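You operate a simulated robot arm through the tools that you are given. There is no shell and no other tool. Be economical: measure what you need, move in short steps, check, and stop when the job is done.

You run a simulated two-armed robot. Do the job below in one go: nothing can be reset, and whatever is moved stays where it is left.

Task
Hold each small sugar tub: lids on the white and pink, lid off the blue. Scoop in its bowl.
Fine: each tub gets its own lid; the loose lid goes on the grey rubber mat; the scoop stands in the teal bowl. Set down upright: grey scoop.
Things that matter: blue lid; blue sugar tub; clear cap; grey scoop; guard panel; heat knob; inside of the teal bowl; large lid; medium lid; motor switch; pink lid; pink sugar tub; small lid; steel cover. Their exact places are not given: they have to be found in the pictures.

Only the result counts: the job must be done as asked and must still hold three seconds after the hand-in. Knocking over, shifting, dropping, spilling or breaking anything else fails it. Lids that push on must go on centred and level and be pressed home; caps that screw on are set level and turned clockwise until they are tight.

Robot
Two 6-joint arms with two-finger grippers on one trunk, on a base that drives. Base frame: it is fixed to the floor where the robot stands at the start and does not move with it; the origin is under the middle of the robot, x ahead of it, y to its left, z up; the surface under the hand at the start is at about z = 84. Lengths are in cm, angles in degrees, forces in N, time in s.
The left shoulder is at the start at [6.1, 14.3, 90], the right one opposite. With the tool pointing down near the work surface each hand reaches from about 30 to 72 cm from the robot's upright axis, wherever it stands, measured 20 degrees to its own side. Places, roughly: blue lid (9x9x3 cm) [60, 20, 90]; grey scoop (6x5x15 cm) [50, 20, 90]; heat knob [50, 50, 90]; inside of the teal bowl [40, 40, 80]; motor switch [50, 60, 90]; pink lid (9x9x3 cm) [50, 10, 90]; top of the grey mat [50, 10, 80]; white lid (9x9x3 cm) [50, 0, 90]. Payload 2.45 kg a hand.
Tool frame (each hand has its own): the origin (TCP) lies between the finger pads and is the grasp point; the fingertips stand 2.6 cm ahead of it; z points along the fingers, y is the line along which they close. The gripper opens to 9.6 cm. The gripper's body begins 6.9 cm behind the TCP.
Orientation is told as [roll, pitch, yaw] about the base's x, y, z axes, in that order, counted from this pose: with the fingers straight down and closing along the base's y, the tool's x points along the base's -x, its y along +y and its z along -z.

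Tools
- The arms move only by the tool apply_moves. It takes "left_series", "right_series" or both (then of equal length, played together; a hand with none holds still); each is a list of rows, each an object of numbers (a shift or turn left out is 0, a gripper value left out holds the last): "rx", "ry", "rz": the turn, a rotation vector about the tool's x, y, z in degrees; "dx", "dy", "dz": the shift along the tool's x, y, z in cm; "hand": the opening, from 0 (shut) to 1 (fully open). In form: [{"rx": .., "ry": .., "rz": .., "dx": .., "dy": .., "dz": .., "hand": ..}, ...]. A call has 1 to 8 rows; each row is the pose to reach, as a shift and turn from the pose commanded when the call began, along the tool's axes at that moment. A row lasts 0.2 s, in which the tool goes at most 5 cm and 8.6 degrees; a call with a longer step from one row to the next is refused whole, and so is a gripper value outside its range. Where a pose cannot be reached the arm comes as near as it can. A force on the tool above 60 N (or 10 N above the force at the start of the call, whichever is more), or a blocked arm, ends the call early, and 0.2 s more pass. The fingers move at their own pace and stop on an object; they squeeze with about 36 N. The grip force told is the motor's: it shows also when the fingers shut on nothing. Time passes only in rows, and 0.2 s behind the last, so rows that repeat a pose let the fingers close. It gives the time, the measured TCP pose, the force on the tool (base axes), the opening and the grip force at its end, in the units of the frame above (readings bear some noise), with the torque about the TCP (base axes, N m) and any sound that the robot's microphone picked up, and new pictures: "views" is both (left out), scene, wrist or none (wrist: the cameras of the hands that moved).
- Cameras (640 x 400 px; columns grow to the right, rows downward): "scene" is now at [13.34, 3.17, 150.42]; the picture's right is [0.39, -0.92, -0.00], its down [-0.67, -0.28, -0.69] and it looks along [0.63, 0.27, -0.73] (base axes); focal length 259 px, centre (320, 200). "left" rides on the left gripper at [8.2, -0.3, -9.8] in its tool frame; the picture's right is [0.04, 1.00, 0.00], its down [-0.73, 0.03, -0.68] and it looks along [-0.68, 0.03, 0.73] (tool axes); focal length 256 px, centre (320, 200). "right" rides on the right gripper at [8.2, 0.3, -9.8] in its tool frame; the picture's right is [-0.04, 1.00, 0.00], its down [-0.73, -0.03, -0.68] and it looks along [-0.68, -0.03, 0.73] (tool axes); focal length 256 px, centre (320, 200).
- raise_lower(by): slides the trunk up (or, below 0, down) by that many cm; the arms and the scene camera ride with it, the base frame stays. It gives what a move gives, with no picture.
- drive_base(legs): drives the robot by 1 to 6 legs, each [ahead, turn to the left] in cm and degrees, along the robot's own axes; the way and the turn of a leg run together, so that a leg with both is an arc; at most 150 cm and 180 degrees a leg. The arms and the cameras ride along, it lands a little off, and it stops where it bumps. It gives what a move gives, and a new picture of the scene camera.
- pan_tilt(pan, tilt): turns the head with the scene camera to pan (to the left, within 86 degrees either way) and tilt (down, from -29 to 69), counted from straight ahead of the robot. It gives what a move gives, and a new picture of the scene camera.
- point_at(camera, pixels): there is no depth. For up to 12 entries [column, row, z] of the newest picture of that camera ("zoom" is the newest enlarged one), the place [x, y] in the base frame at which the ray of that pixel passes the height z, good to about 0.3 cm. No time passes.
- inspect(camera, box): a new picture of the part [left, top, right, bottom] of that camera's present view, enlarged. No time passes.
- close_job(): hands the job in; it is judged then, once.

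Work in short steps. Measure before you move; look again where a grasp or a placing could have gone wrong, and mend it. You have 80 turns and 260 pictures in all, those below and enlarged ones among them. Open the grippers and draw the arms clear of the work before you hand the job in, unless the task says otherwise; then end with one line.

The tools are called after "Call:" as name(argument=value, ...) on one line, values as JSON. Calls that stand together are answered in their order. apply_moves: Moves the arms, as the interface text tells. Its arguments: {"type":"object","properties":{"left_series":{"type":"array","items":{"type":"object","properties":{"rx":{"type":"number"},"ry":{"type":"number"},"rz":{"type":"number"},"dx":{"type":"number"},"dy":{"type":"number"},"dz":{"type":"number"},"hand":{"type":"number"}}}},"right_series":{"type":"array","items":{"type":"object","properties":{"rx":{"type":"number"},"ry":{"type":"number"},"rz":{"type":"number"},"dx":{"type":"number"},"dy":{"type":"number"},"dz":{"type":"number"},"hand":{"type":"number"}}}},"views":{"type":"string","enum":["both","scene","wrist","none"]}},"required":[]} The other tools are called the same way: raise_lower (by) slides the trunk up or down; drive_base (legs) drives the base; pan_tilt (pan, tilt) turns the head that bears the scene camera; point_at (camera, pixels) gives the place at which the rays of pixels pass given heights; inspect (camera, box) takes an enlarged picture of a part of a camera's view; close_job () hands the job in.

At the start:

```text
clock: 0.0
left_tool_pos: [44.6, 27.6, 116.32]
left_ee_rot: [0.0, -0.1, 0.0]
left_ft_force: [-1.7, -0.7, -0.2]
left_moment: [-0.01, -0.01, 0.0]
left_width: 9.59
left_grip_force: 0.1
right_tool_pos: [49.04, -5.94, 111.62]
right_ee_rot: [0.0, 0.0, 0.0]
right_ft_force: [-0.9, 0.2, -0.3]
right_moment: [0.0, 0.02, -0.01]
right_width: 9.6
right_grip_force: 0.0
trunk travel left (down, up): [-52.5, 6.5]
robot x, y, heading: [-0.11, -0.25, -0.1]
head pan, tilt: [23.0, 46.6]
```

scene: 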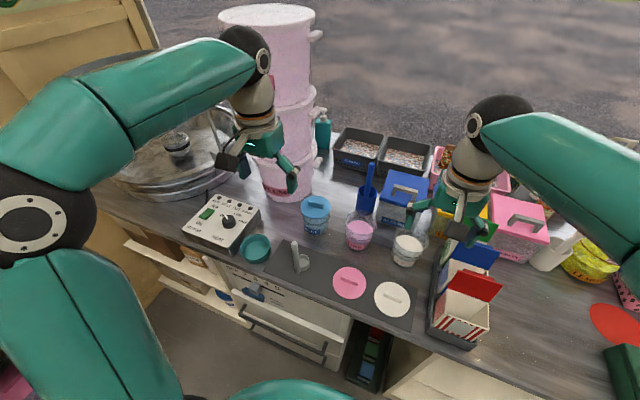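
right: 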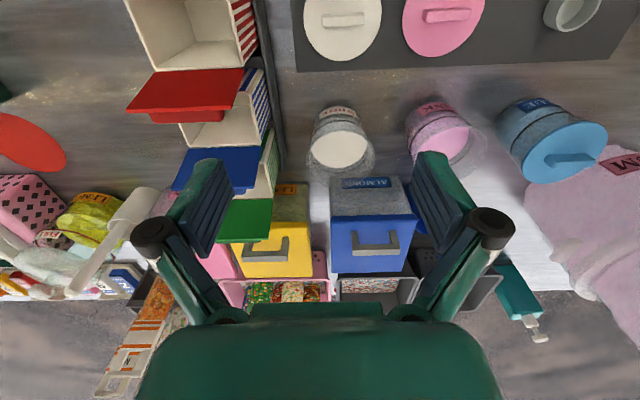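
left: 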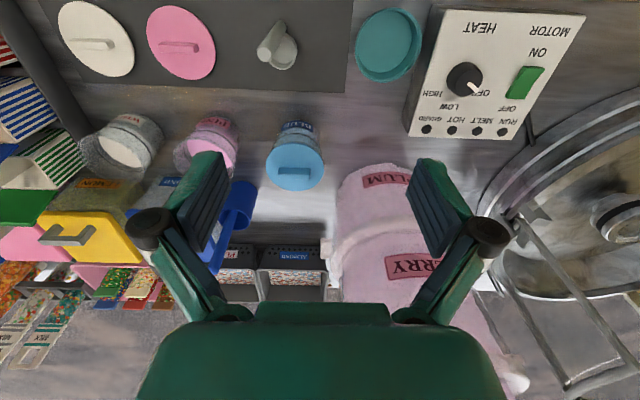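

The scene picture shows the tubs around (315,215), (360,232), (407,250), lids on the mat at (349,282) and (392,299), the scoop at (298,258) and the bowl at (256,248). I enlarge these to measure them.

Call:
inspect(camera="scene", box=[220, 180, 440, 320])

Call:
inspect(camera="left", box=[40, 0, 440, 250])

Call:
inspect(camera="right", box=[280, 0, 640, 225])

```text
2.86 times, centred on (330, 250) of scene
```

zoom: 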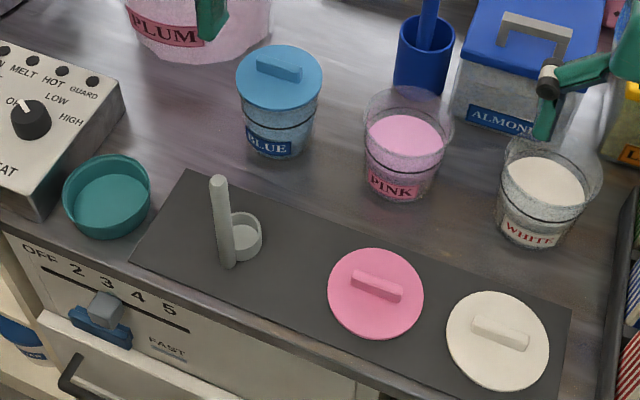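

```text
1.60 times, centred on (240, 125) of left
```

zoom: 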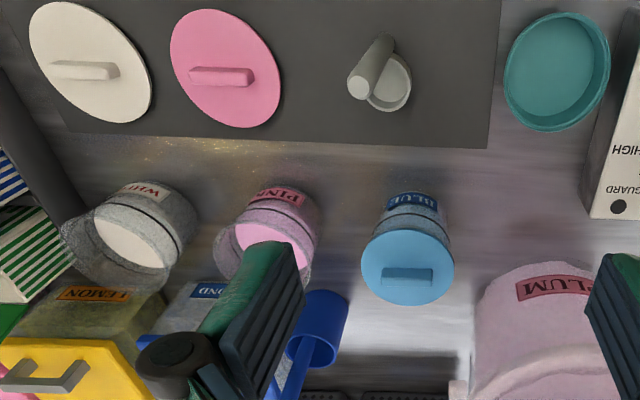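

```text
1.78 times, centred on (460, 112) of right
```

zoom: 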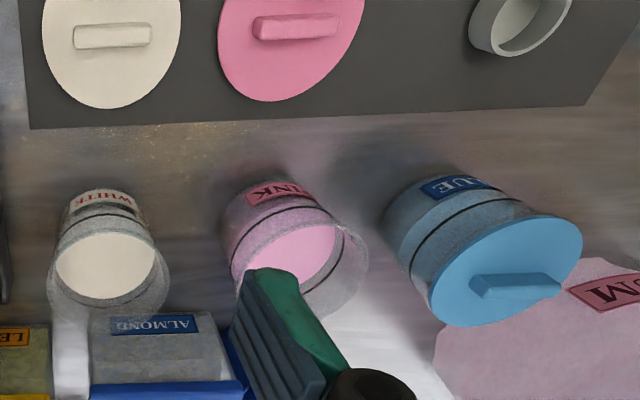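

I measure the tubs, lids, scoop and bowl with rays from both cameras at plausible heights.

Call:
point_at(camera="scene", pixels=[[315.6, 207, 94], [314.3, 234.3, 84], [360.8, 223.8, 94], [358, 250, 84], [409.7, 243, 94], [403.4, 265.8, 84], [349.6, 282.5, 85], [391.9, 299, 85], [298.2, 273, 84.3], [294.3, 243.7, 99], [303, 265, 84.5], [255.5, 250, 86]])

Call:
point_at(camera="left", pixels=[[294.5, 167, 94], [211, 152, 94], [122, 150, 94], [98, 39, 85], [180, 43, 85], [388, 43, 86], [265, 55, 99], [285, 51, 86]])

Call:
point_at(camera="right", pixels=[[565, 151, 94], [448, 145, 94], [340, 149, 94], [340, 112, 84], [433, 108, 84], [505, 108, 84], [342, 20, 85.5], [444, 16, 85.5]])

```text
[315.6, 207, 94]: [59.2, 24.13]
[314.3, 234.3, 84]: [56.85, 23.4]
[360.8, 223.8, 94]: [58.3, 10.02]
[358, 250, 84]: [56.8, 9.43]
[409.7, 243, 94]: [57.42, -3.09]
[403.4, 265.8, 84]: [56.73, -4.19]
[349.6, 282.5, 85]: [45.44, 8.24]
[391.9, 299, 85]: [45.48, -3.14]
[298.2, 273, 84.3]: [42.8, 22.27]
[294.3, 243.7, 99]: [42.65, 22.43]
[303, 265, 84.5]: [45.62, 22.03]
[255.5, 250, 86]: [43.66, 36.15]
```

```text
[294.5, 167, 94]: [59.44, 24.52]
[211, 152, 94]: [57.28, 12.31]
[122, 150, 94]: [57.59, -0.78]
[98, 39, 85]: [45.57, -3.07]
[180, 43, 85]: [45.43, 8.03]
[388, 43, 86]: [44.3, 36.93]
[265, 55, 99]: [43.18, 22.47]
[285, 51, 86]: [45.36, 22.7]
```

```text
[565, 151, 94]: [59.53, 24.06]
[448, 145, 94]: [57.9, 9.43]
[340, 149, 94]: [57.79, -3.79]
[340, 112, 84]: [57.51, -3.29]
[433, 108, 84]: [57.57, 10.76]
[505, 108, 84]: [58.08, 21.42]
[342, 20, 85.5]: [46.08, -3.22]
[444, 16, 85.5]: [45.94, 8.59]
```

The scoop handle is vertical at about (42.7, 22.4), rising to about z 99. I bring the left hand above it and check.

Call:
apply_moves(left_series=[{"dx": 1.0, "dy": -2.6, "dz": 3, "hand": 0.5}, {"dx": 1.9, "dy": -5.2, "dz": 6.5}, {"dx": 1.9, "dy": -5.2, "dz": 10.5}, {"dx": 1.9, "dy": -5.2, "dz": 12.5}])

```text
clock: 1.0
left_tool_pos: [42.76, 22.56, 103.87]
left_ee_rot: [0.0, 0.1, 0.0]
left_ft_force: [-0.4, 0.1, -0.2]
left_moment: [-0.02, -0.01, 0.02]
left_width: 4.83
left_grip_force: 0.1
right_tool_pos: [49.09, -5.87, 111.48]
right_ee_rot: [0.0, 0.0, 0.0]
right_ft_force: [-0.4, 0.4, 1.0]
right_moment: [-0.01, 0.0, 0.01]
right_width: 9.58
right_grip_force: 0.1
trunk travel left (down, up): [-52.5, 6.5]
robot x, y, heading: [-0.09, 0.06, -0.1]
head pan, tilt: [23.0, 46.6]
```

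scene: 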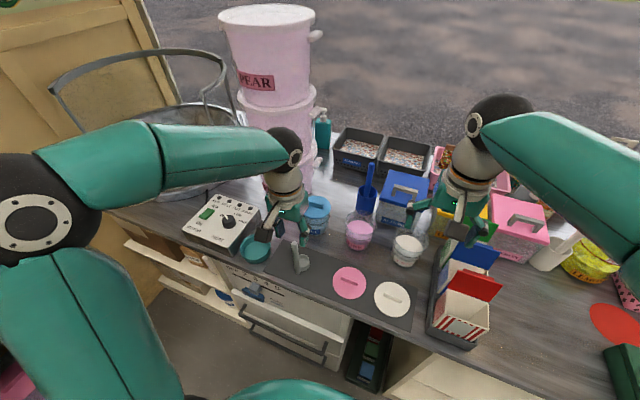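
left: 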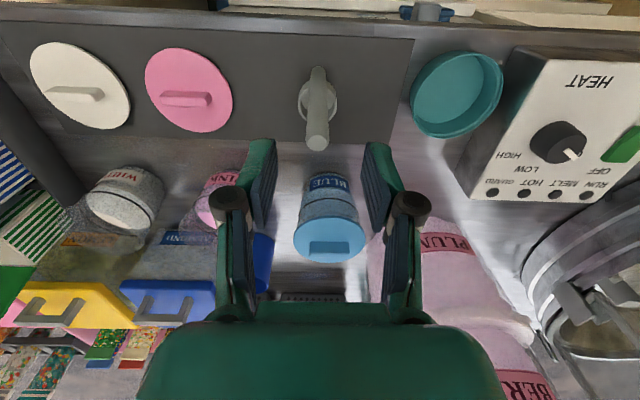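

The handle stands midway between the fingers (column 318). I check the tip of the handle and bowl rim by rays.

Call:
point_at(camera="left", pixels=[[318, 142, 99], [318, 142, 98], [318, 70, 84.5], [412, 95, 87], [503, 85, 87], [465, 52, 87], [440, 136, 87], [457, 92, 87], [457, 96, 84.5]])

Call:
inspect(camera="left", box=[280, 30, 520, 180])

```text
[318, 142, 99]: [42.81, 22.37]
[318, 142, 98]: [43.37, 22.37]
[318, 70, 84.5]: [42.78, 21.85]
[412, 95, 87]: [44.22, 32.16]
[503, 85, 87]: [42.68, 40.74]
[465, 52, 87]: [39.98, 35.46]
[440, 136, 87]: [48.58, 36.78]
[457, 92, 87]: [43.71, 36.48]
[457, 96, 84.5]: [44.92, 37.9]
```

```text
2.67 times, centred on (400, 105) of left
```

zoom: 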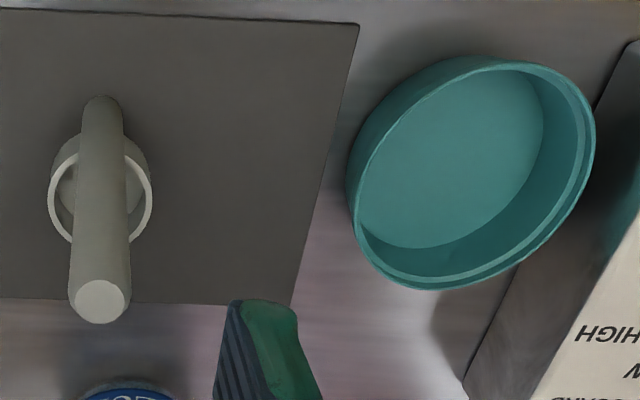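

The bowl rim centre is about (44.3, 36.4), and the handle is centred. I descend to z≈94, close and lift.

Call:
apply_moves(left_series=[{"dz": 4}, {"dz": 8}, {"dz": 9.8}, {"dz": 9.8, "hand": 0}, {"dz": 9.8}, {"dz": 9.8}, {"dz": 9.8}, {"dz": 7.8}], views="wrist")

```text
clock: 2.8
left_tool_pos: [42.74, 22.31, 96.19]
left_ee_rot: [0.0, 0.0, 0.0]
left_ft_force: [0.8, 0.1, -0.9]
left_moment: [0.02, -0.04, 0.03]
left_width: 1.43
left_grip_force: 35.6
right_tool_pos: [49.14, -5.85, 111.59]
right_ee_rot: [0.0, -0.1, 0.0]
right_ft_force: [0.1, 0.5, 1.1]
right_moment: [0.03, 0.05, 0.0]
right_width: 9.61
right_grip_force: 0.0
trunk travel left (down, up): [-52.5, 6.5]
robot x, y, heading: [0.3, 0.04, -0.2]
head pan, tilt: [23.0, 46.6]
```

left: 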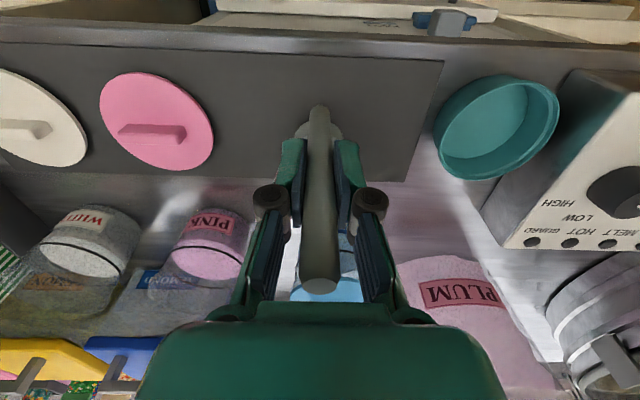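

The scoop is held (width 1.43) and lifted. I raise it over the rim, carry it 14 cm left above the bowl and look.

Call:
apply_moves(left_series=[{"dz": -4}, {"dz": -4.5, "dy": 4.5, "dx": 0.1}, {"dz": -4.5, "dy": 9.2, "dx": 0.3}, {"dz": -4.5, "dy": 13, "dx": 0.3}, {"dz": -4.5, "dy": 14.1, "dx": 0.3}, {"dz": -4.5, "dy": 14.1, "dx": 0.3}])

Call:
inspect(camera="scene", box=[200, 170, 340, 290])

Call:
inspect(camera="left", box=[220, 60, 420, 200])

```text
clock: 4.2
left_tool_pos: [42.23, 36.51, 100.65]
left_ee_rot: [0.0, -0.1, -0.1]
left_ft_force: [-0.7, -0.1, -0.2]
left_moment: [-0.02, -0.01, 0.0]
left_width: 1.44
left_grip_force: 35.9
right_tool_pos: [49.08, -5.9, 111.53]
right_ee_rot: [0.0, 0.1, 0.0]
right_ft_force: [0.3, 0.8, 0.3]
right_moment: [-0.01, 0.01, 0.05]
right_width: 9.59
right_grip_force: 0.0
trunk travel left (down, up): [-52.5, 6.5]
robot x, y, heading: [0.18, 0.15, -0.1]
head pan, tilt: [23.0, 46.6]
```

scene: 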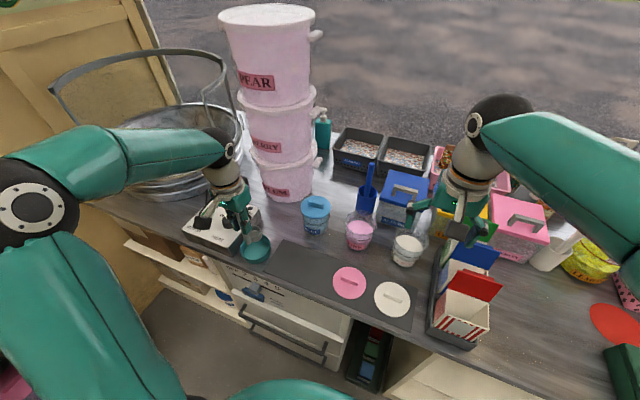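
left: 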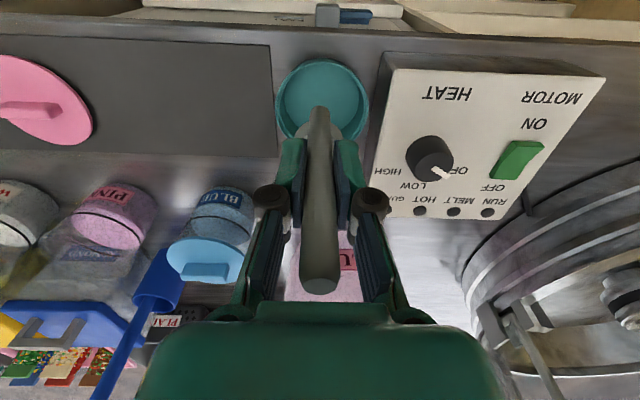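

```text
3.33 times, centred on (270, 230) of scene
```

zoom: 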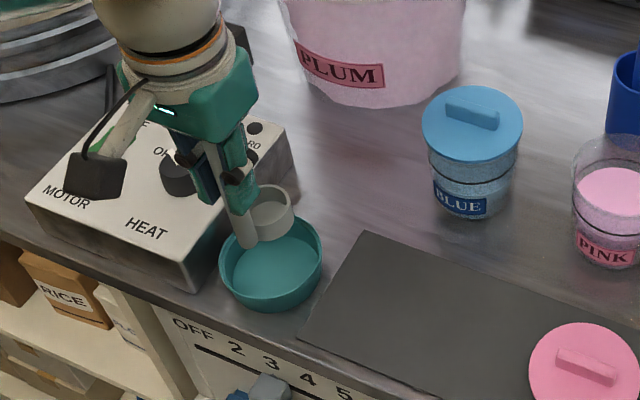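

```text
2.86 times, centred on (320, 130) of left
```

zoom: 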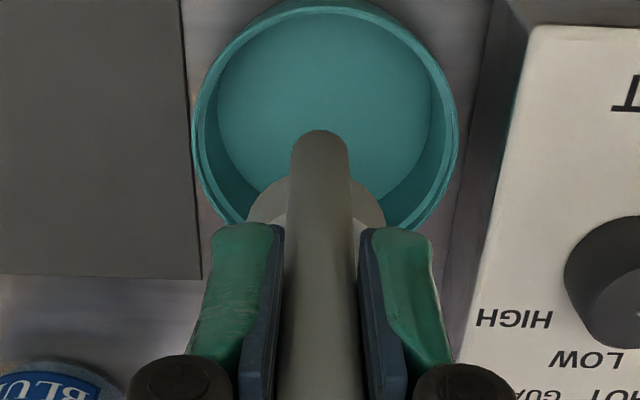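

The scoop is over the bowl. I re-measure the rim from this view before lowering.

Call:
point_at(camera="left", pixels=[[321, 63, 87], [276, 102, 87], [369, 102, 87], [301, 132, 87], [357, 132, 87], [320, 106, 91]])

```text
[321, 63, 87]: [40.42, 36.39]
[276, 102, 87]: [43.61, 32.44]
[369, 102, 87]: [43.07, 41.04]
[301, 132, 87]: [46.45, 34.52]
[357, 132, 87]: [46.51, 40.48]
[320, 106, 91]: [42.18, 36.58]
```

Bowl centre is about (44.6, 36.7), so I nudge y +0.2 and lower 5.5 cm first.

Call:
apply_moves(left_series=[{"dy": 0.2, "dz": 2.5}, {"dy": 0.2, "dz": 4.5}, {"dy": 0.2, "dz": 5.5}, {"dy": 0.2, "dz": 5.5}])

Call:
inspect(camera="scene", box=[200, 170, 340, 290])

```text
clock: 5.2
left_tool_pos: [42.42, 36.67, 95.21]
left_ee_rot: [0.0, 0.0, 0.1]
left_ft_force: [0.3, 0.2, -0.2]
left_moment: [0.02, 0.0, 0.0]
left_width: 1.43
left_grip_force: 36.0
right_tool_pos: [49.06, -5.87, 111.66]
right_ee_rot: [0.0, 0.1, 0.0]
right_ft_force: [0.3, 0.4, -0.1]
right_moment: [-0.01, -0.01, -0.04]
right_width: 9.6
right_grip_force: 0.1
trunk travel left (down, up): [-52.5, 6.5]
robot x, y, heading: [-0.06, -0.19, -0.2]
head pan, tilt: [23.0, 46.6]
```

scene: 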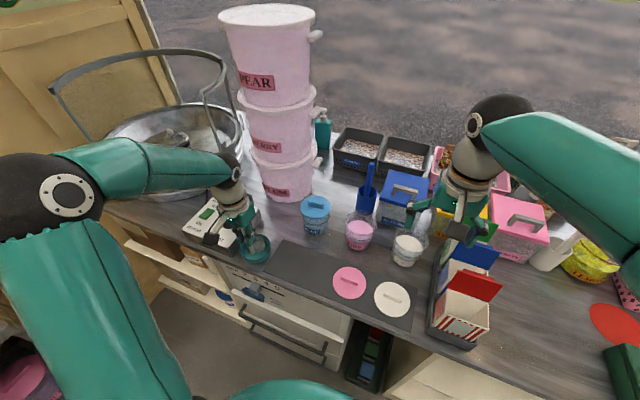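
left: 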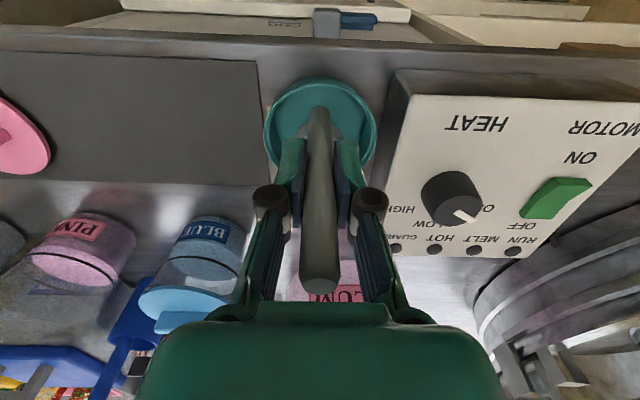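

```text
3.33 times, centred on (270, 230) of scene
```

zoom: 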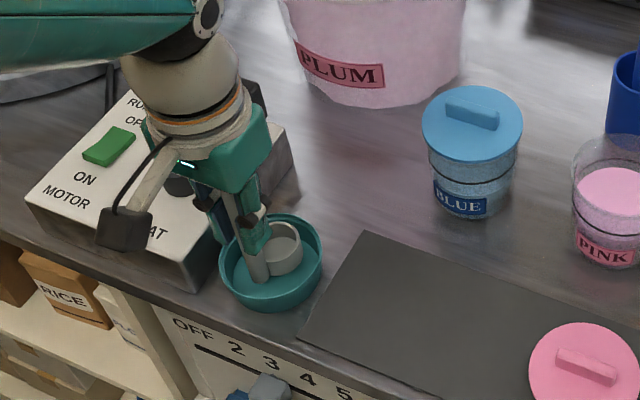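

No contact yet (force ≈ 0). I lower in small increments.

Call:
apply_moves(left_series=[{"dz": 0.3}, {"dz": 0.5}, {"dz": 0.6}, {"dz": 0.6}], views="none")

```text
clock: 6.2
left_tool_pos: [42.39, 36.71, 94.47]
left_ee_rot: [0.0, 0.0, 0.1]
left_ft_force: [-0.3, -0.6, -0.1]
left_moment: [-0.02, 0.03, 0.02]
left_width: 1.46
left_grip_force: 35.6
right_tool_pos: [49.01, -5.85, 111.57]
right_ee_rot: [0.0, -0.1, 0.0]
right_ft_force: [-0.6, -0.2, -0.1]
right_moment: [-0.01, -0.02, -0.03]
right_width: 9.64
right_grip_force: 0.1
trunk travel left (down, up): [-52.5, 6.5]
robot x, y, heading: [0.13, -0.23, 0.1]
head pan, tilt: [23.0, 46.6]
```

Still free; a little lower.

Call:
apply_moves(left_series=[{"dz": 0.15}, {"dz": 0.3}, {"dz": 0.3}], views="wrist")

```text
clock: 7.0
left_tool_pos: [42.4, 36.72, 94.22]
left_ee_rot: [0.0, 0.0, 0.0]
left_ft_force: [-0.2, -0.3, 0.2]
left_moment: [-0.03, -0.02, 0.0]
left_width: 1.44
left_grip_force: 35.9
right_tool_pos: [49.16, -5.81, 111.47]
right_ee_rot: [0.0, 0.0, 0.1]
right_ft_force: [0.1, -0.4, -0.4]
right_moment: [0.01, 0.0, 0.0]
right_width: 9.59
right_grip_force: 0.0
trunk travel left (down, up): [-52.5, 6.5]
robot x, y, heading: [0.19, -0.02, 0.1]
head pan, tilt: [23.0, 46.6]
```

left: 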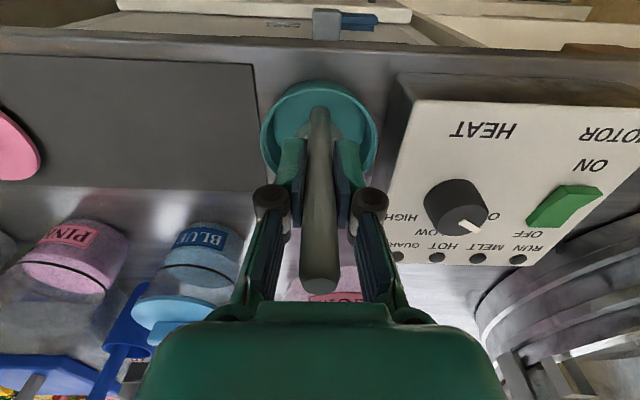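

Still nothing; the original grasp was at about the same height, so contact is near.

Call:
apply_moves(left_series=[{"dz": 0.15}, {"dz": 0.25}, {"dz": 0.25}], views="none")

```text
clock: 7.8
left_tool_pos: [42.35, 36.78, 94.07]
left_ee_rot: [0.0, -0.4, 0.0]
left_ft_force: [-0.8, 0.8, 19.3]
left_moment: [0.05, -0.5, 0.02]
left_width: 1.44
left_grip_force: 35.9
right_tool_pos: [48.91, -6.01, 111.59]
right_ee_rot: [-0.1, 0.0, 0.0]
right_ft_force: [0.3, -0.2, -0.3]
right_moment: [-0.01, 0.03, -0.02]
right_width: 9.61
right_grip_force: 0.0
trunk travel left (down, up): [-52.5, 6.5]
robot x, y, heading: [0.07, -0.07, 0.1]
head pan, tilt: [23.0, 46.6]
```

Contact (19 N). I ease up 0.12, open a little, then rise straight off.

Call:
apply_moves(left_series=[{"dz": -0.12}, {"dz": -0.12, "hand": 0.35}, {"dz": -0.12}, {"dz": -3}, {"dz": -7}, {"dz": -11}, {"dz": -15}])

Call:
inspect(camera="scene", box=[200, 170, 340, 290])

```text
clock: 9.4
left_tool_pos: [42.22, 36.72, 109.19]
left_ee_rot: [0.0, 0.1, 0.0]
left_ft_force: [-0.3, 0.1, 0.6]
left_moment: [0.0, -0.04, 0.0]
left_width: 3.37
left_grip_force: 0.1
right_tool_pos: [49.08, -5.86, 111.6]
right_ee_rot: [-0.1, 0.0, 0.1]
right_ft_force: [0.0, -0.1, -0.7]
right_moment: [-0.03, -0.02, 0.03]
right_width: 9.61
right_grip_force: 0.0
trunk travel left (down, up): [-52.5, 6.5]
robot x, y, heading: [-0.27, 0.31, 0.1]
head pan, tilt: [23.0, 46.6]
```

scene: 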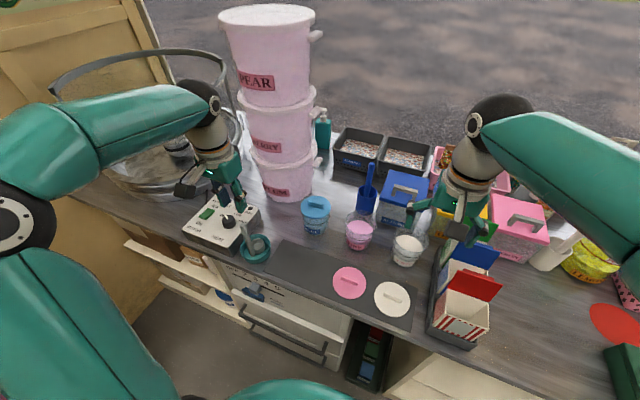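
left: 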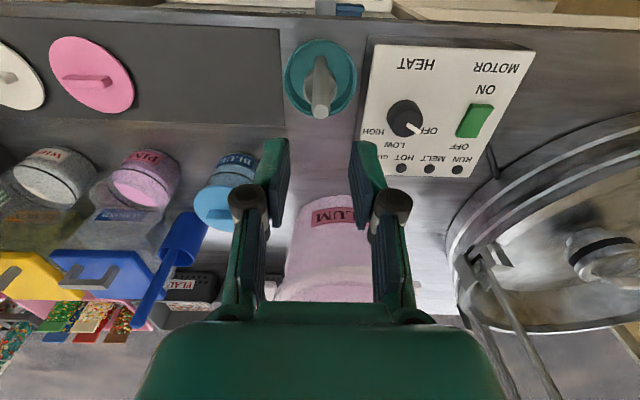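

```text
3.33 times, centred on (270, 230) of scene
```

zoom: 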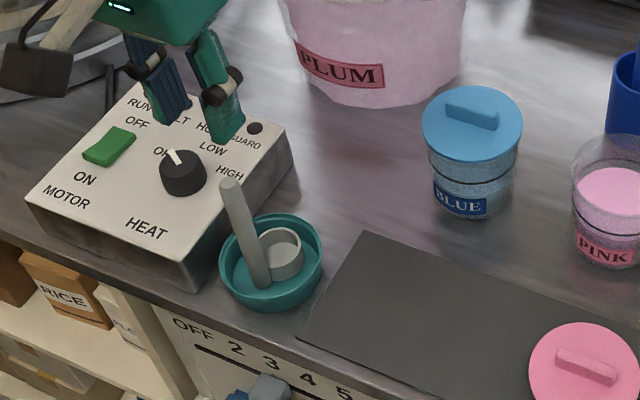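

The scoop stands upright in the bowl. Now I check the bucket stack, blue pot and box positions, which bound the arm space around the tubs.

Call:
point_at(camera="scene", pixels=[[287, 202, 84], [264, 190, 84], [312, 194, 84], [366, 211, 84], [369, 165, 100], [404, 222, 84], [380, 214, 84], [430, 228, 84], [440, 240, 84], [246, 260, 84], [262, 220, 84], [431, 330, 84]])

Call:
inspect(camera="scene", box=[250, 90, 470, 270])

Call:
inspect(camera="right", box=[300, 80, 640, 290])

```text
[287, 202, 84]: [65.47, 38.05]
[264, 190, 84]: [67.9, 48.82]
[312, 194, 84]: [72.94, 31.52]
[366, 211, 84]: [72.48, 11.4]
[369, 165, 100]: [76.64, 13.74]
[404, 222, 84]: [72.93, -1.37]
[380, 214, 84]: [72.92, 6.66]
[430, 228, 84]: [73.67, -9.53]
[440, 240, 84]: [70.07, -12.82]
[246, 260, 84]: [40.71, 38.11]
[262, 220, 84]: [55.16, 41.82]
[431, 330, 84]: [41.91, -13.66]
```

```text
2.22 times, centred on (360, 180) of scene
```

zoom: 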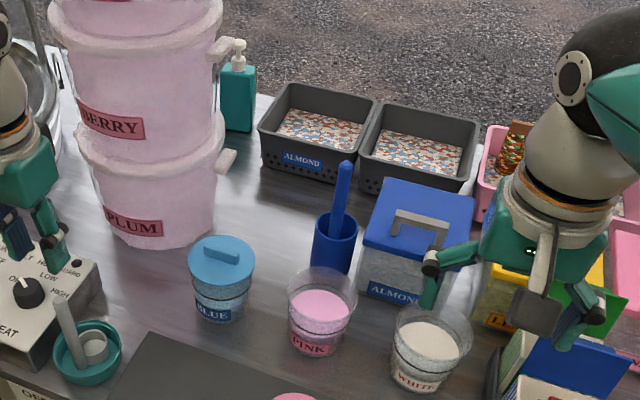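

```text
1.88 times, centred on (470, 185) of right
```

zoom: 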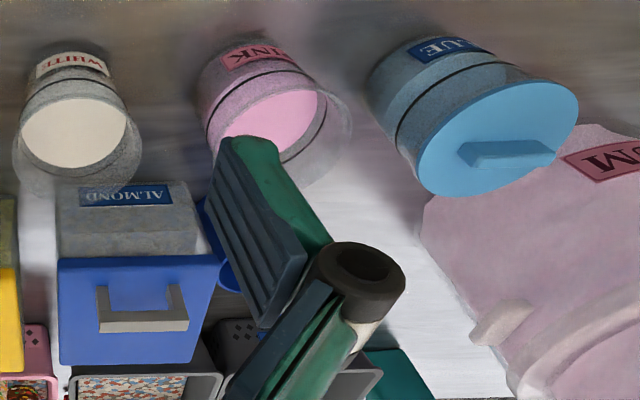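

The workspace is clear enough: left hand will hold the tubs low from the front, right hand will work the lids. I turn both wrists up here in free space: right toward yaw −90, over the white lid; left toward being flipped.

Call:
apply_moves(left_series=[{"rz": -8.5, "dz": -1}, {"rz": -17, "dz": -2}, {"rz": -25.5, "dz": -3}, {"rz": -34, "dz": -3}, {"rz": -42.5, "dz": -3}, {"rz": -51, "dz": -3}, {"rz": -59.5, "dz": -3}, {"rz": -68, "dz": -3}], right_series=[{"rz": 8.5, "dx": 0.5, "dy": 0.5}, {"rz": 17, "dx": 1, "dy": 1}, {"rz": 25.5, "dx": 1.5, "dy": 1.5}, {"rz": 34, "dx": 2, "dy": 2}, {"rz": 42.5, "dx": 2.5, "dy": 2.5}, {"rz": 51, "dx": 3, "dy": 2.8}, {"rz": 59.5, "dx": 3.5, "dy": 2.8}, {"rz": 68, "dx": 3.5, "dy": 2.8}], views="scene")

```text
clock: 11.2
left_tool_pos: [42.38, 36.71, 111.94]
left_ee_rot: [-0.1, 0.0, 68.2]
left_ft_force: [-0.4, -0.6, -0.3]
left_moment: [0.0, -0.02, -0.03]
left_width: 3.38
left_grip_force: 0.1
right_tool_pos: [45.5, -3.02, 111.62]
right_ee_rot: [-0.1, 0.1, -68.0]
right_ft_force: [0.4, -0.7, -0.7]
right_moment: [0.0, 0.0, -0.01]
right_width: 9.6
right_grip_force: 0.0
trunk travel left (down, up): [-52.5, 6.5]
robot x, y, heading: [0.23, 0.33, 0.0]
head pan, tilt: [23.0, 46.6]
```

scene: 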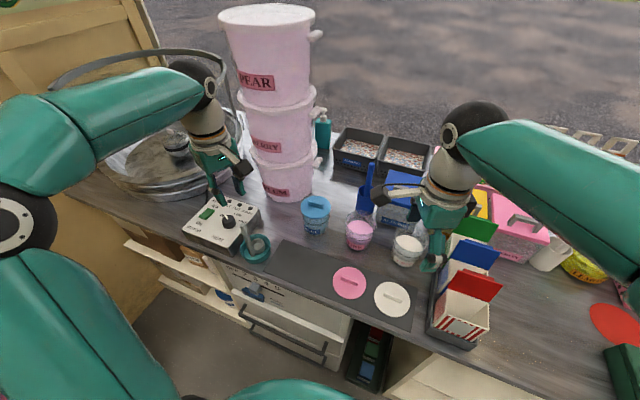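

Both turned without trouble. I finish the right yaw and lower it to z≈101 with a smaller opening; the left continues turning.

Call:
apply_moves(left_series=[{"rz": -8.5}, {"rz": -17}, {"rz": -25.5}, {"rz": -34}, {"rz": -42.5}, {"rz": -51}, {"rz": -59.5}, {"rz": -68}], right_series=[{"rz": 8, "hand": 0.4}, {"rz": 16}, {"rz": 22}, {"rz": 22, "dz": 2}, {"rz": 22, "dz": 4}, {"rz": 22, "dz": 6}, {"rz": 22, "dz": 8}, {"rz": 22, "dz": 10}])

Call:
inspect(camera="right", box=[160, 0, 480, 200])

```text
clock: 13.0
left_tool_pos: [42.36, 36.68, 111.9]
left_ee_rot: [0.0, 0.0, 136.1]
left_ft_force: [-0.1, -0.3, 0.6]
left_moment: [-0.03, -0.05, 0.02]
left_width: 3.34
left_grip_force: 0.1
right_tool_pos: [45.72, -3.09, 101.55]
right_ee_rot: [0.1, 0.0, -90.0]
right_ft_force: [0.1, 0.4, 0.4]
right_moment: [-0.01, 0.04, 0.04]
right_width: 3.82
right_grip_force: 0.1
trunk travel left (down, up): [-52.5, 6.5]
robot x, y, heading: [-0.0, -0.08, -0.1]
head pan, tilt: [23.0, 46.6]
```

scene: 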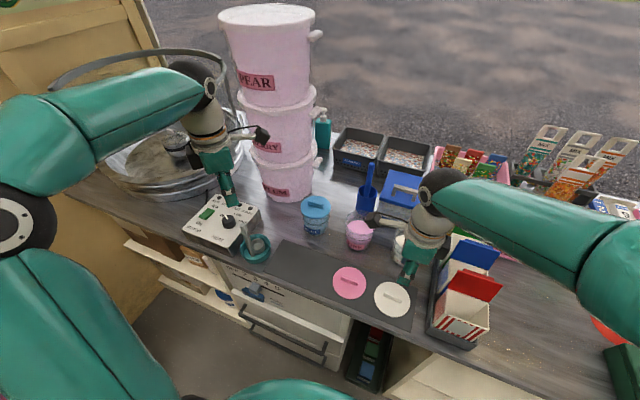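
right: 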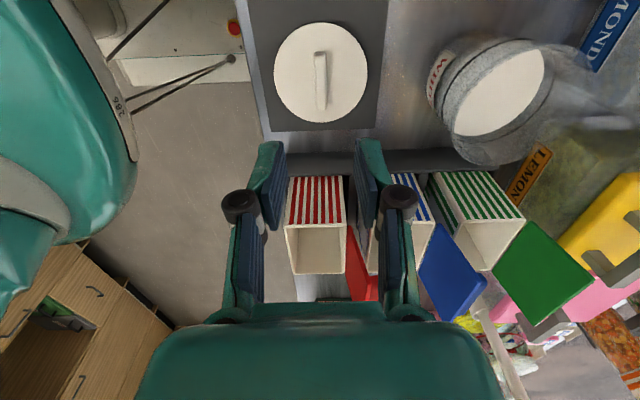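
left: 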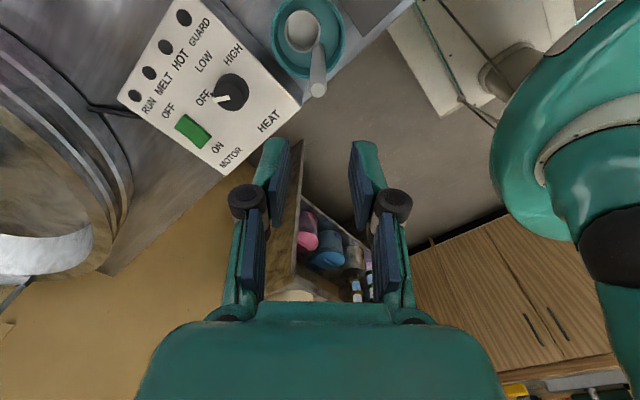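

```text
2.00 times, centred on (320, 100) of right
```

zoom: 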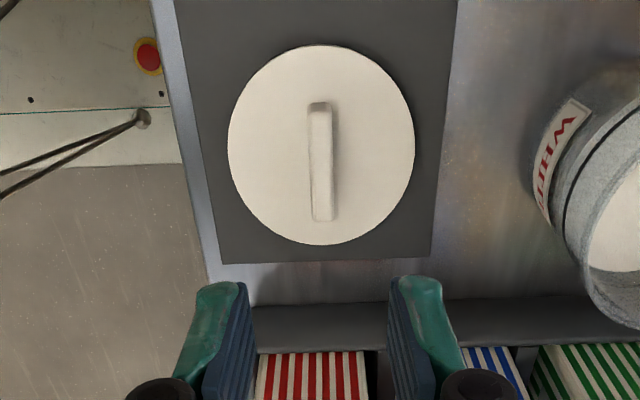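

The handle bar aligns with the fingers. I measure bar and disc.

Call:
point_at(camera="right", pixels=[[320, 53, 86.5], [321, 108, 86.5], [320, 81, 86.5], [274, 72, 85], [367, 72, 85], [320, 23, 85], [320, 122, 85], [446, 80, 90], [505, 80, 93]])

Call:
inspect(camera="right", box=[400, 10, 600, 180])

```text
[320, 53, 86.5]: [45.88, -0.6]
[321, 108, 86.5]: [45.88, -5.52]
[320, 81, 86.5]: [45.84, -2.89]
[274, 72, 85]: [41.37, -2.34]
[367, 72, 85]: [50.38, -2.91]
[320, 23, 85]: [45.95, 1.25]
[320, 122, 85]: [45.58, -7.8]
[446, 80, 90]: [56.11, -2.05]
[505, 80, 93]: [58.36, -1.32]
```

```text
2.35 times, centred on (500, 95) of right
```

zoom: 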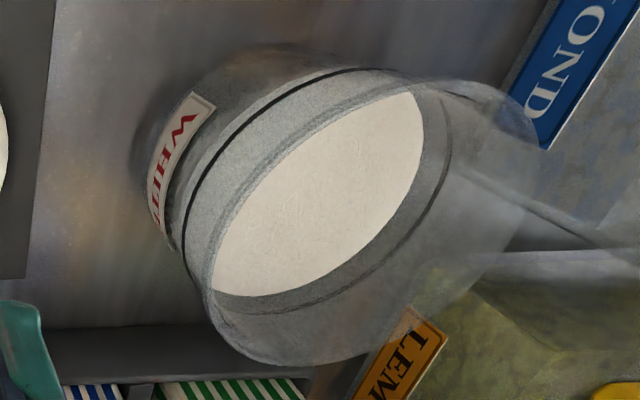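

Lid centre is (45.85, −3.2), radius 4.5. I lower onto the handle and close; the left finishes its yaw to 160.

Call:
apply_moves(right_series=[{"dz": 4, "dy": 0.15, "dx": -0.1}, {"dz": 8, "dy": 0.15, "dx": -0.1}, {"dz": 11.5, "dy": 0.15, "dx": -0.1}, {"dz": 13.2, "dy": 0.15, "dx": -0.1}, {"dz": 13.2, "dy": 0.15, "dx": -0.1, "hand": 0}, {"dz": 13.2, "dy": 0.15, "dx": -0.1}, {"dz": 13.2, "dy": 0.15, "dx": -0.1}], left_series=[{"rz": -8}, {"rz": -16}, {"rz": -24}, {"rz": -24}, {"rz": -24}, {"rz": -24}, {"rz": -24}], views="wrist")

```text
clock: 14.6
left_tool_pos: [42.5, 36.78, 111.83]
left_ee_rot: [0.0, 0.1, 159.9]
left_ft_force: [-0.7, 0.4, 0.5]
left_moment: [-0.04, -0.01, 0.02]
left_width: 3.35
left_grip_force: 0.1
right_tool_pos: [45.81, -3.21, 88.37]
right_ee_rot: [0.0, 0.0, -90.0]
right_ft_force: [-0.4, -0.6, 0.4]
right_moment: [-0.03, 0.0, 0.05]
right_width: 0.99
right_grip_force: 36.3
trunk travel left (down, up): [-52.5, 6.5]
robot x, y, heading: [-0.33, 0.19, 0.2]
head pan, tilt: [23.0, 46.6]
```

right: 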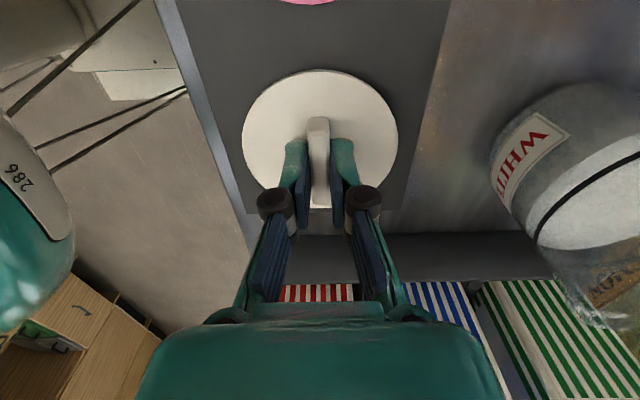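
left: 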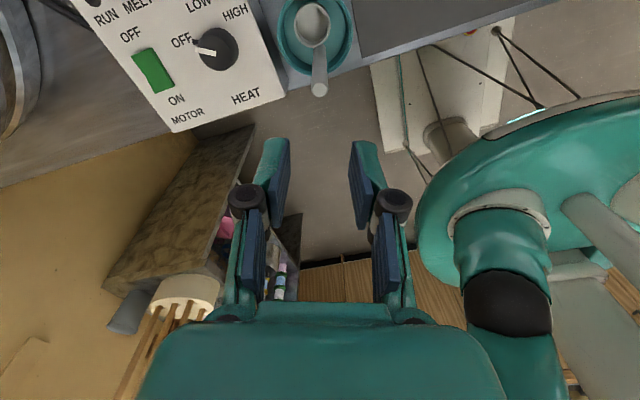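

The white lid is gripped by its bar (0.99 cm). I lift it up over the white tub at z≈112, while the left hand moves to the front of the white tub at a safe height, tilting forward.

Call:
apply_moves(right_series=[{"dz": -3}, {"dz": -7}, {"dz": -11}, {"dz": -15, "dy": 2}, {"dz": -18, "dy": 5}, {"dz": -21, "dy": 8}, {"dz": -24, "dy": 11}, {"dz": -24, "dy": 11.8, "dx": -0.2}], left_series=[{"ry": 8.5, "dx": 1.6, "dy": 3.9, "hand": 1}, {"ry": 17, "dx": 3.2, "dy": 7.8, "dz": 1}, {"ry": 25.5, "dx": 4.8, "dy": 11.7, "dz": 2}, {"ry": 34, "dx": 6.4, "dy": 15.6, "dz": 3}, {"ry": 42.5, "dx": 8, "dy": 19.5, "dz": 4}, {"ry": 51, "dx": 9.6, "dy": 23.4, "dz": 5}, {"ry": 59.5, "dx": 11.2, "dy": 27.3, "dz": 6}, {"ry": 68, "dx": 13, "dy": 31, "dz": 7}])

```text
clock: 16.4
left_tool_pos: [46.04, 2.14, 105.73]
left_ee_rot: [-0.1, 67.8, 159.8]
left_ft_force: [-1.2, -0.3, -0.2]
left_moment: [0.02, 0.02, 0.02]
left_width: 9.58
left_grip_force: 0.0
left hand out of reach, approached as far as the arm can: row 4, 5, 6, 7, 8
right_tool_pos: [57.44, -3.4, 112.27]
right_ee_rot: [0.0, 0.0, -90.0]
right_ft_force: [0.0, -0.4, 0.0]
right_moment: [0.02, -0.02, 0.0]
right_width: 0.99
right_grip_force: 36.0
trunk travel left (down, up): [-52.5, 6.5]
robot x, y, heading: [0.23, 0.02, 0.2]
head pan, tilt: [23.0, 46.6]
```

scene: 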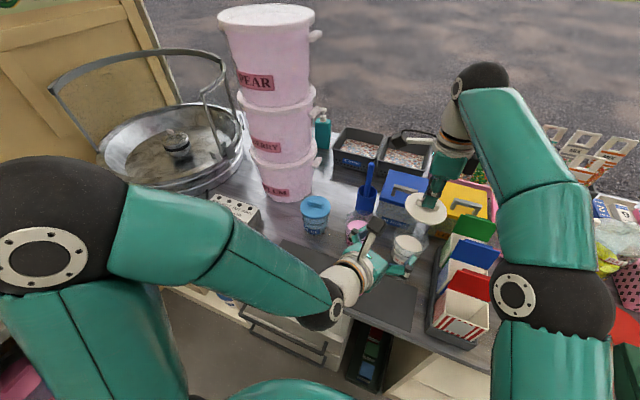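
right: 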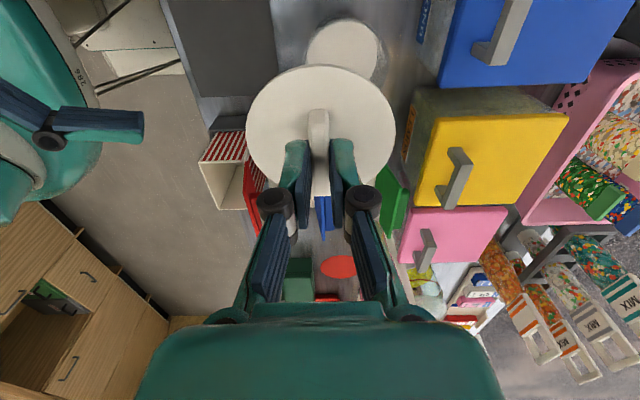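
left: 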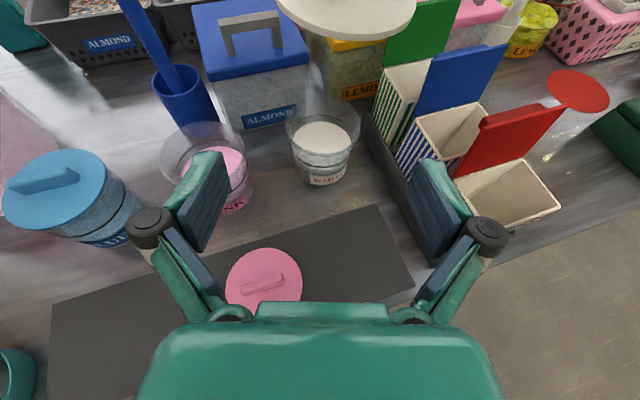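

The left hand now faces the white tub with it centred (column 322). I zoom to locate the tub precisely.

Call:
inspect(camera="left", box=[250, 80, 410, 200])

Call:
inspect(camera="scene", box=[330, 170, 450, 290])

```text
3.33 times, centred on (330, 140) of left
```

zoom: 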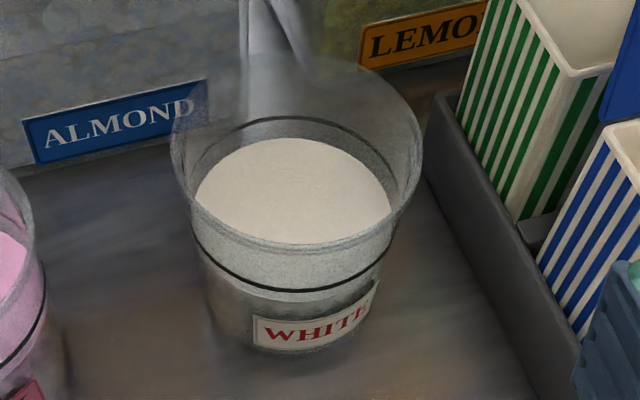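

```text
3.33 times, centred on (390, 230) of scene
```

zoom: 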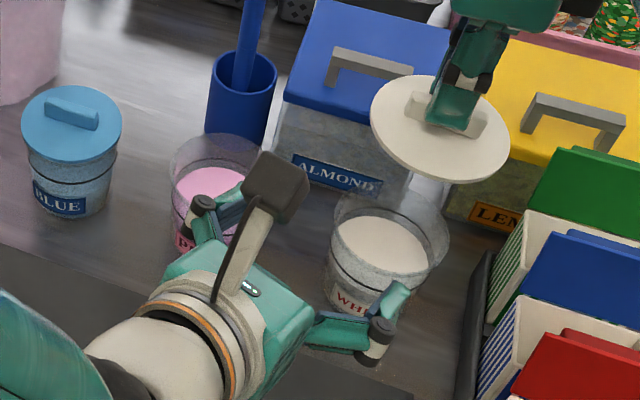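

I take rays for rim edges and the base.

Call:
point_at(camera="left", pixels=[[285, 122, 93], [361, 125, 93], [321, 97, 93], [322, 154, 93], [321, 187.4, 84], [323.2, 125.6, 93], [323.2, 125.6, 92], [321, 97, 94], [322, 154, 94], [245, 123, 93], [163, 165, 93], [205, 168, 93]])

```text
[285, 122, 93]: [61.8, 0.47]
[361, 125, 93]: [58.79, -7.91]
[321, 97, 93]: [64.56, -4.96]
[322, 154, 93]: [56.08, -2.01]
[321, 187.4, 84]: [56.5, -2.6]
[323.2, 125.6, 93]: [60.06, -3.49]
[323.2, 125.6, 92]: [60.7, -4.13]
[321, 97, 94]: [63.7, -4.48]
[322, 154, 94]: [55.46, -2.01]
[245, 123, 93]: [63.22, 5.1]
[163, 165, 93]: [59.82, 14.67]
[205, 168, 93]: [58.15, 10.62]
```

Base and rim rays suggest the white tub centre nearer x≈60. I cross-check with the scene and right views.

Call:
point_at(camera="scene", pixels=[[411.3, 241, 93], [394, 240, 93], [429, 243, 93], [404, 265.5, 84], [361, 222, 93]])

Call:
point_at(camera="right", pixels=[[343, 45, 93], [306, 46, 93], [381, 46, 93]])

Call:
inspect(camera="right", box=[260, 0, 420, 100])

```text
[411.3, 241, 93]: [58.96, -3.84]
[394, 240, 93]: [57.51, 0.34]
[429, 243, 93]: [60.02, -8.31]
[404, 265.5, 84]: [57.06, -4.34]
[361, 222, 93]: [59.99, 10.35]
```

```text
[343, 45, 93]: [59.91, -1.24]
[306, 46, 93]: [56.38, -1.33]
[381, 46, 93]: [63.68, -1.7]
```

```text
4.00 times, centred on (340, 50) of right
```

zoom: 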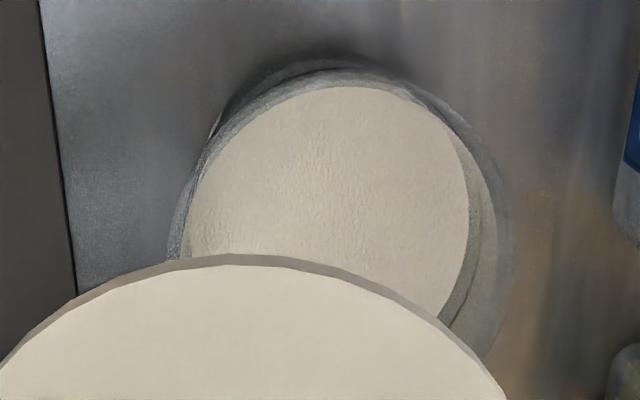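

White tub ≈ (59.8, −3.8). I check the clearance to the tray edge beside it for the outer finger.

Call:
point_at(camera="left", pixels=[[366, 113, 87], [408, 199, 87], [389, 145, 87], [386, 82, 96], [403, 103, 96], [415, 117, 96], [300, 126, 84]])

```text
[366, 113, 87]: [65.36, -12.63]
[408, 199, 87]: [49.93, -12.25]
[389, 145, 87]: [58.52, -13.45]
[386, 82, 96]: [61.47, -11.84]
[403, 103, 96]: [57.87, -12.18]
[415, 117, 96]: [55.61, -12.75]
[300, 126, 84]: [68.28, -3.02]
```

Clearance is fine (tray edge y≈−12.3). I bring the left hand down in front of the tub to about (51.3, −0.7, 97).

Call:
apply_moves(left_series=[{"ry": 2, "dx": -2, "dy": 0.3, "dz": 3}, {"ry": 4, "dx": -4, "dy": 0.6, "dz": 6}, {"ry": 5, "dx": -5.8, "dy": 0.8, "dz": 8.8}, {"ry": 5, "dx": -5.8, "dy": 0.8, "dz": 8.8}])

```text
clock: 17.4
left_tool_pos: [51.3, -0.9, 97.16]
left_ee_rot: [0.0, 73.2, 160.0]
left_ft_force: [-0.5, -0.8, -0.2]
left_moment: [0.02, 0.01, 0.0]
left_width: 9.57
left_grip_force: 0.1
right_tool_pos: [57.41, -3.44, 112.29]
right_ee_rot: [0.1, 0.1, -89.9]
right_ft_force: [0.3, 0.5, -0.2]
right_moment: [-0.01, -0.02, 0.01]
right_width: 0.99
right_grip_force: 35.9
trunk travel left (down, up): [-52.5, 6.5]
robot x, y, heading: [0.25, -0.34, -0.3]
head pan, tilt: [23.0, 46.6]
```

scene: 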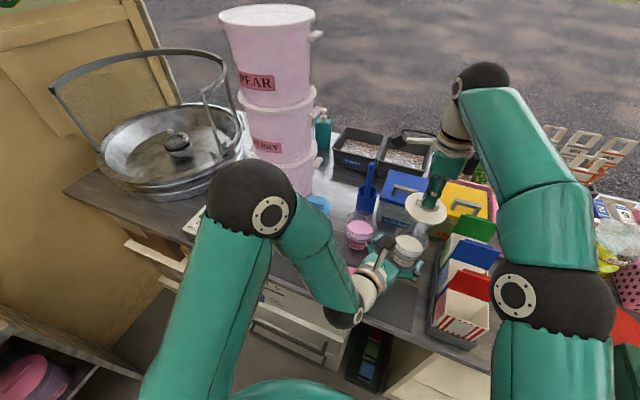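
left: 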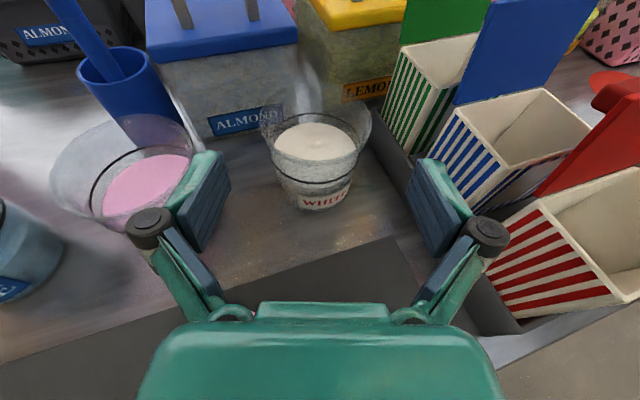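

Position is as commanded. I descend straight to z≈90.5 in front of the tub.

Call:
apply_moves(left_series=[{"dx": -2.5, "dz": 0.76}, {"dx": -5, "dz": 1.5}, {"dx": -6.4, "dz": 1.94}, {"dx": -6.4, "dz": 1.94}])

Call:
inspect(camera="scene", box=[310, 190, 450, 320])

```text
clock: 18.4
left_tool_pos: [51.52, -0.79, 90.42]
left_ee_rot: [0.0, 73.1, 160.1]
left_ft_force: [0.5, 0.3, 0.4]
left_moment: [0.01, 0.03, 0.01]
left_width: 9.58
left_grip_force: 0.0
right_tool_pos: [57.41, -3.52, 112.3]
right_ee_rot: [0.0, 0.0, -90.1]
right_ft_force: [1.0, 0.0, -0.6]
right_moment: [-0.03, -0.01, 0.0]
right_width: 0.98
right_grip_force: 36.2
trunk travel left (down, up): [-52.5, 6.5]
robot x, y, heading: [-0.16, 0.13, -0.0]
head pan, tilt: [23.0, 46.6]
```

scene: 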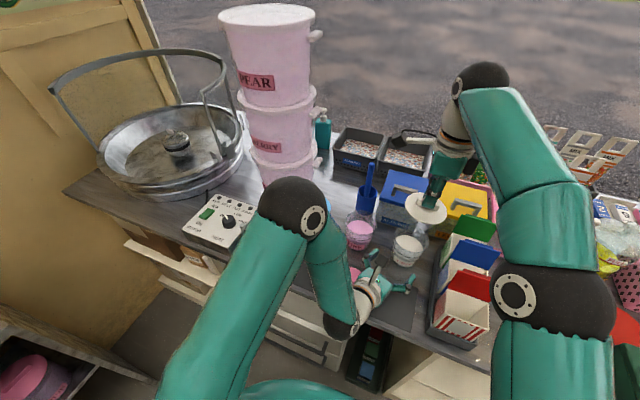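
left: 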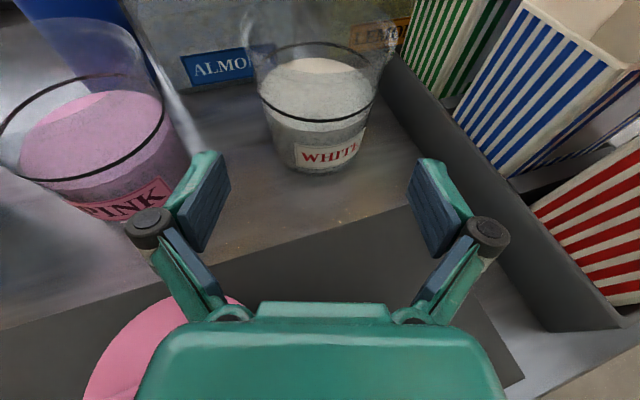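

```text
3.08 times, centred on (380, 255) of scene
```

zoom: 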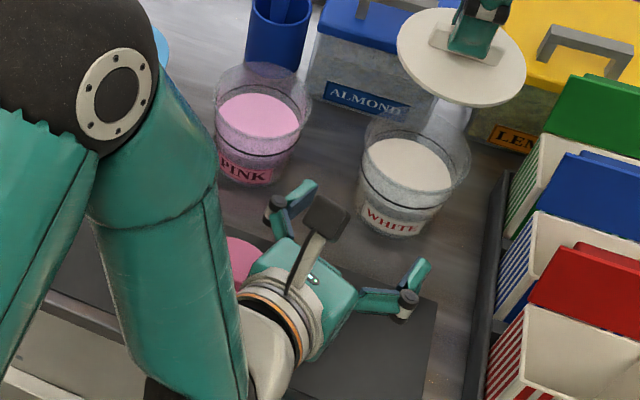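

The tub is centred at column 318 between the pads. I re-measure its base front and rim edges here.

Call:
point_at(camera="left", pixels=[[320, 173, 84], [261, 90, 89], [375, 95, 89], [243, 40, 93], [395, 45, 93]])

```text
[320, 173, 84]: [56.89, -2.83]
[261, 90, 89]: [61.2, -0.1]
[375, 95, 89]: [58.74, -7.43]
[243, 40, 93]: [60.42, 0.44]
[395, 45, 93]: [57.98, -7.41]
```

Tub centre confirmed ≈ (59.8, −3.8), 7.7 cm wide at z 89. I slide the open fingers around it.

Call:
apply_moves(left_series=[{"dx": 0.3, "dz": 3}, {"dx": 0.7, "dz": 6}, {"dx": 1.0, "dz": 8}, {"dx": 1.0, "dz": 8.9}, {"dx": 1.0, "dz": 8.9}], views="wrist")

```text
clock: 19.6
left_tool_pos: [59.79, -3.8, 88.85]
left_ee_rot: [0.0, 72.9, 160.1]
left_ft_force: [0.6, 0.3, -0.7]
left_moment: [-0.03, 0.01, 0.02]
left_width: 9.59
left_grip_force: 0.2
right_tool_pos: [57.42, -3.35, 112.24]
right_ee_rot: [0.0, 0.1, -90.0]
right_ft_force: [-0.1, 0.3, 0.1]
right_moment: [-0.04, 0.0, 0.01]
right_width: 0.99
right_grip_force: 35.6
trunk travel left (down, up): [-52.5, 6.5]
robot x, y, heading: [-0.06, -0.06, -0.3]
head pan, tilt: [23.0, 46.6]
```

left: 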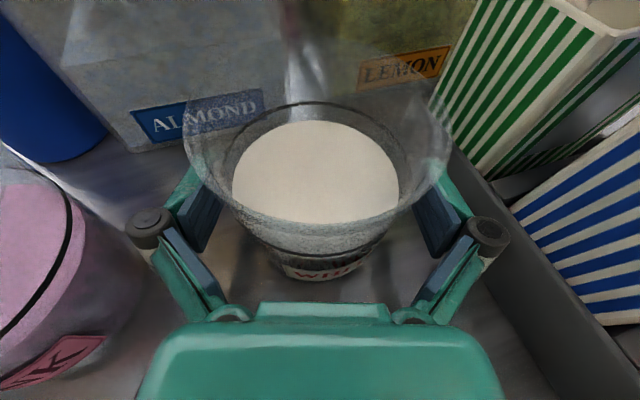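

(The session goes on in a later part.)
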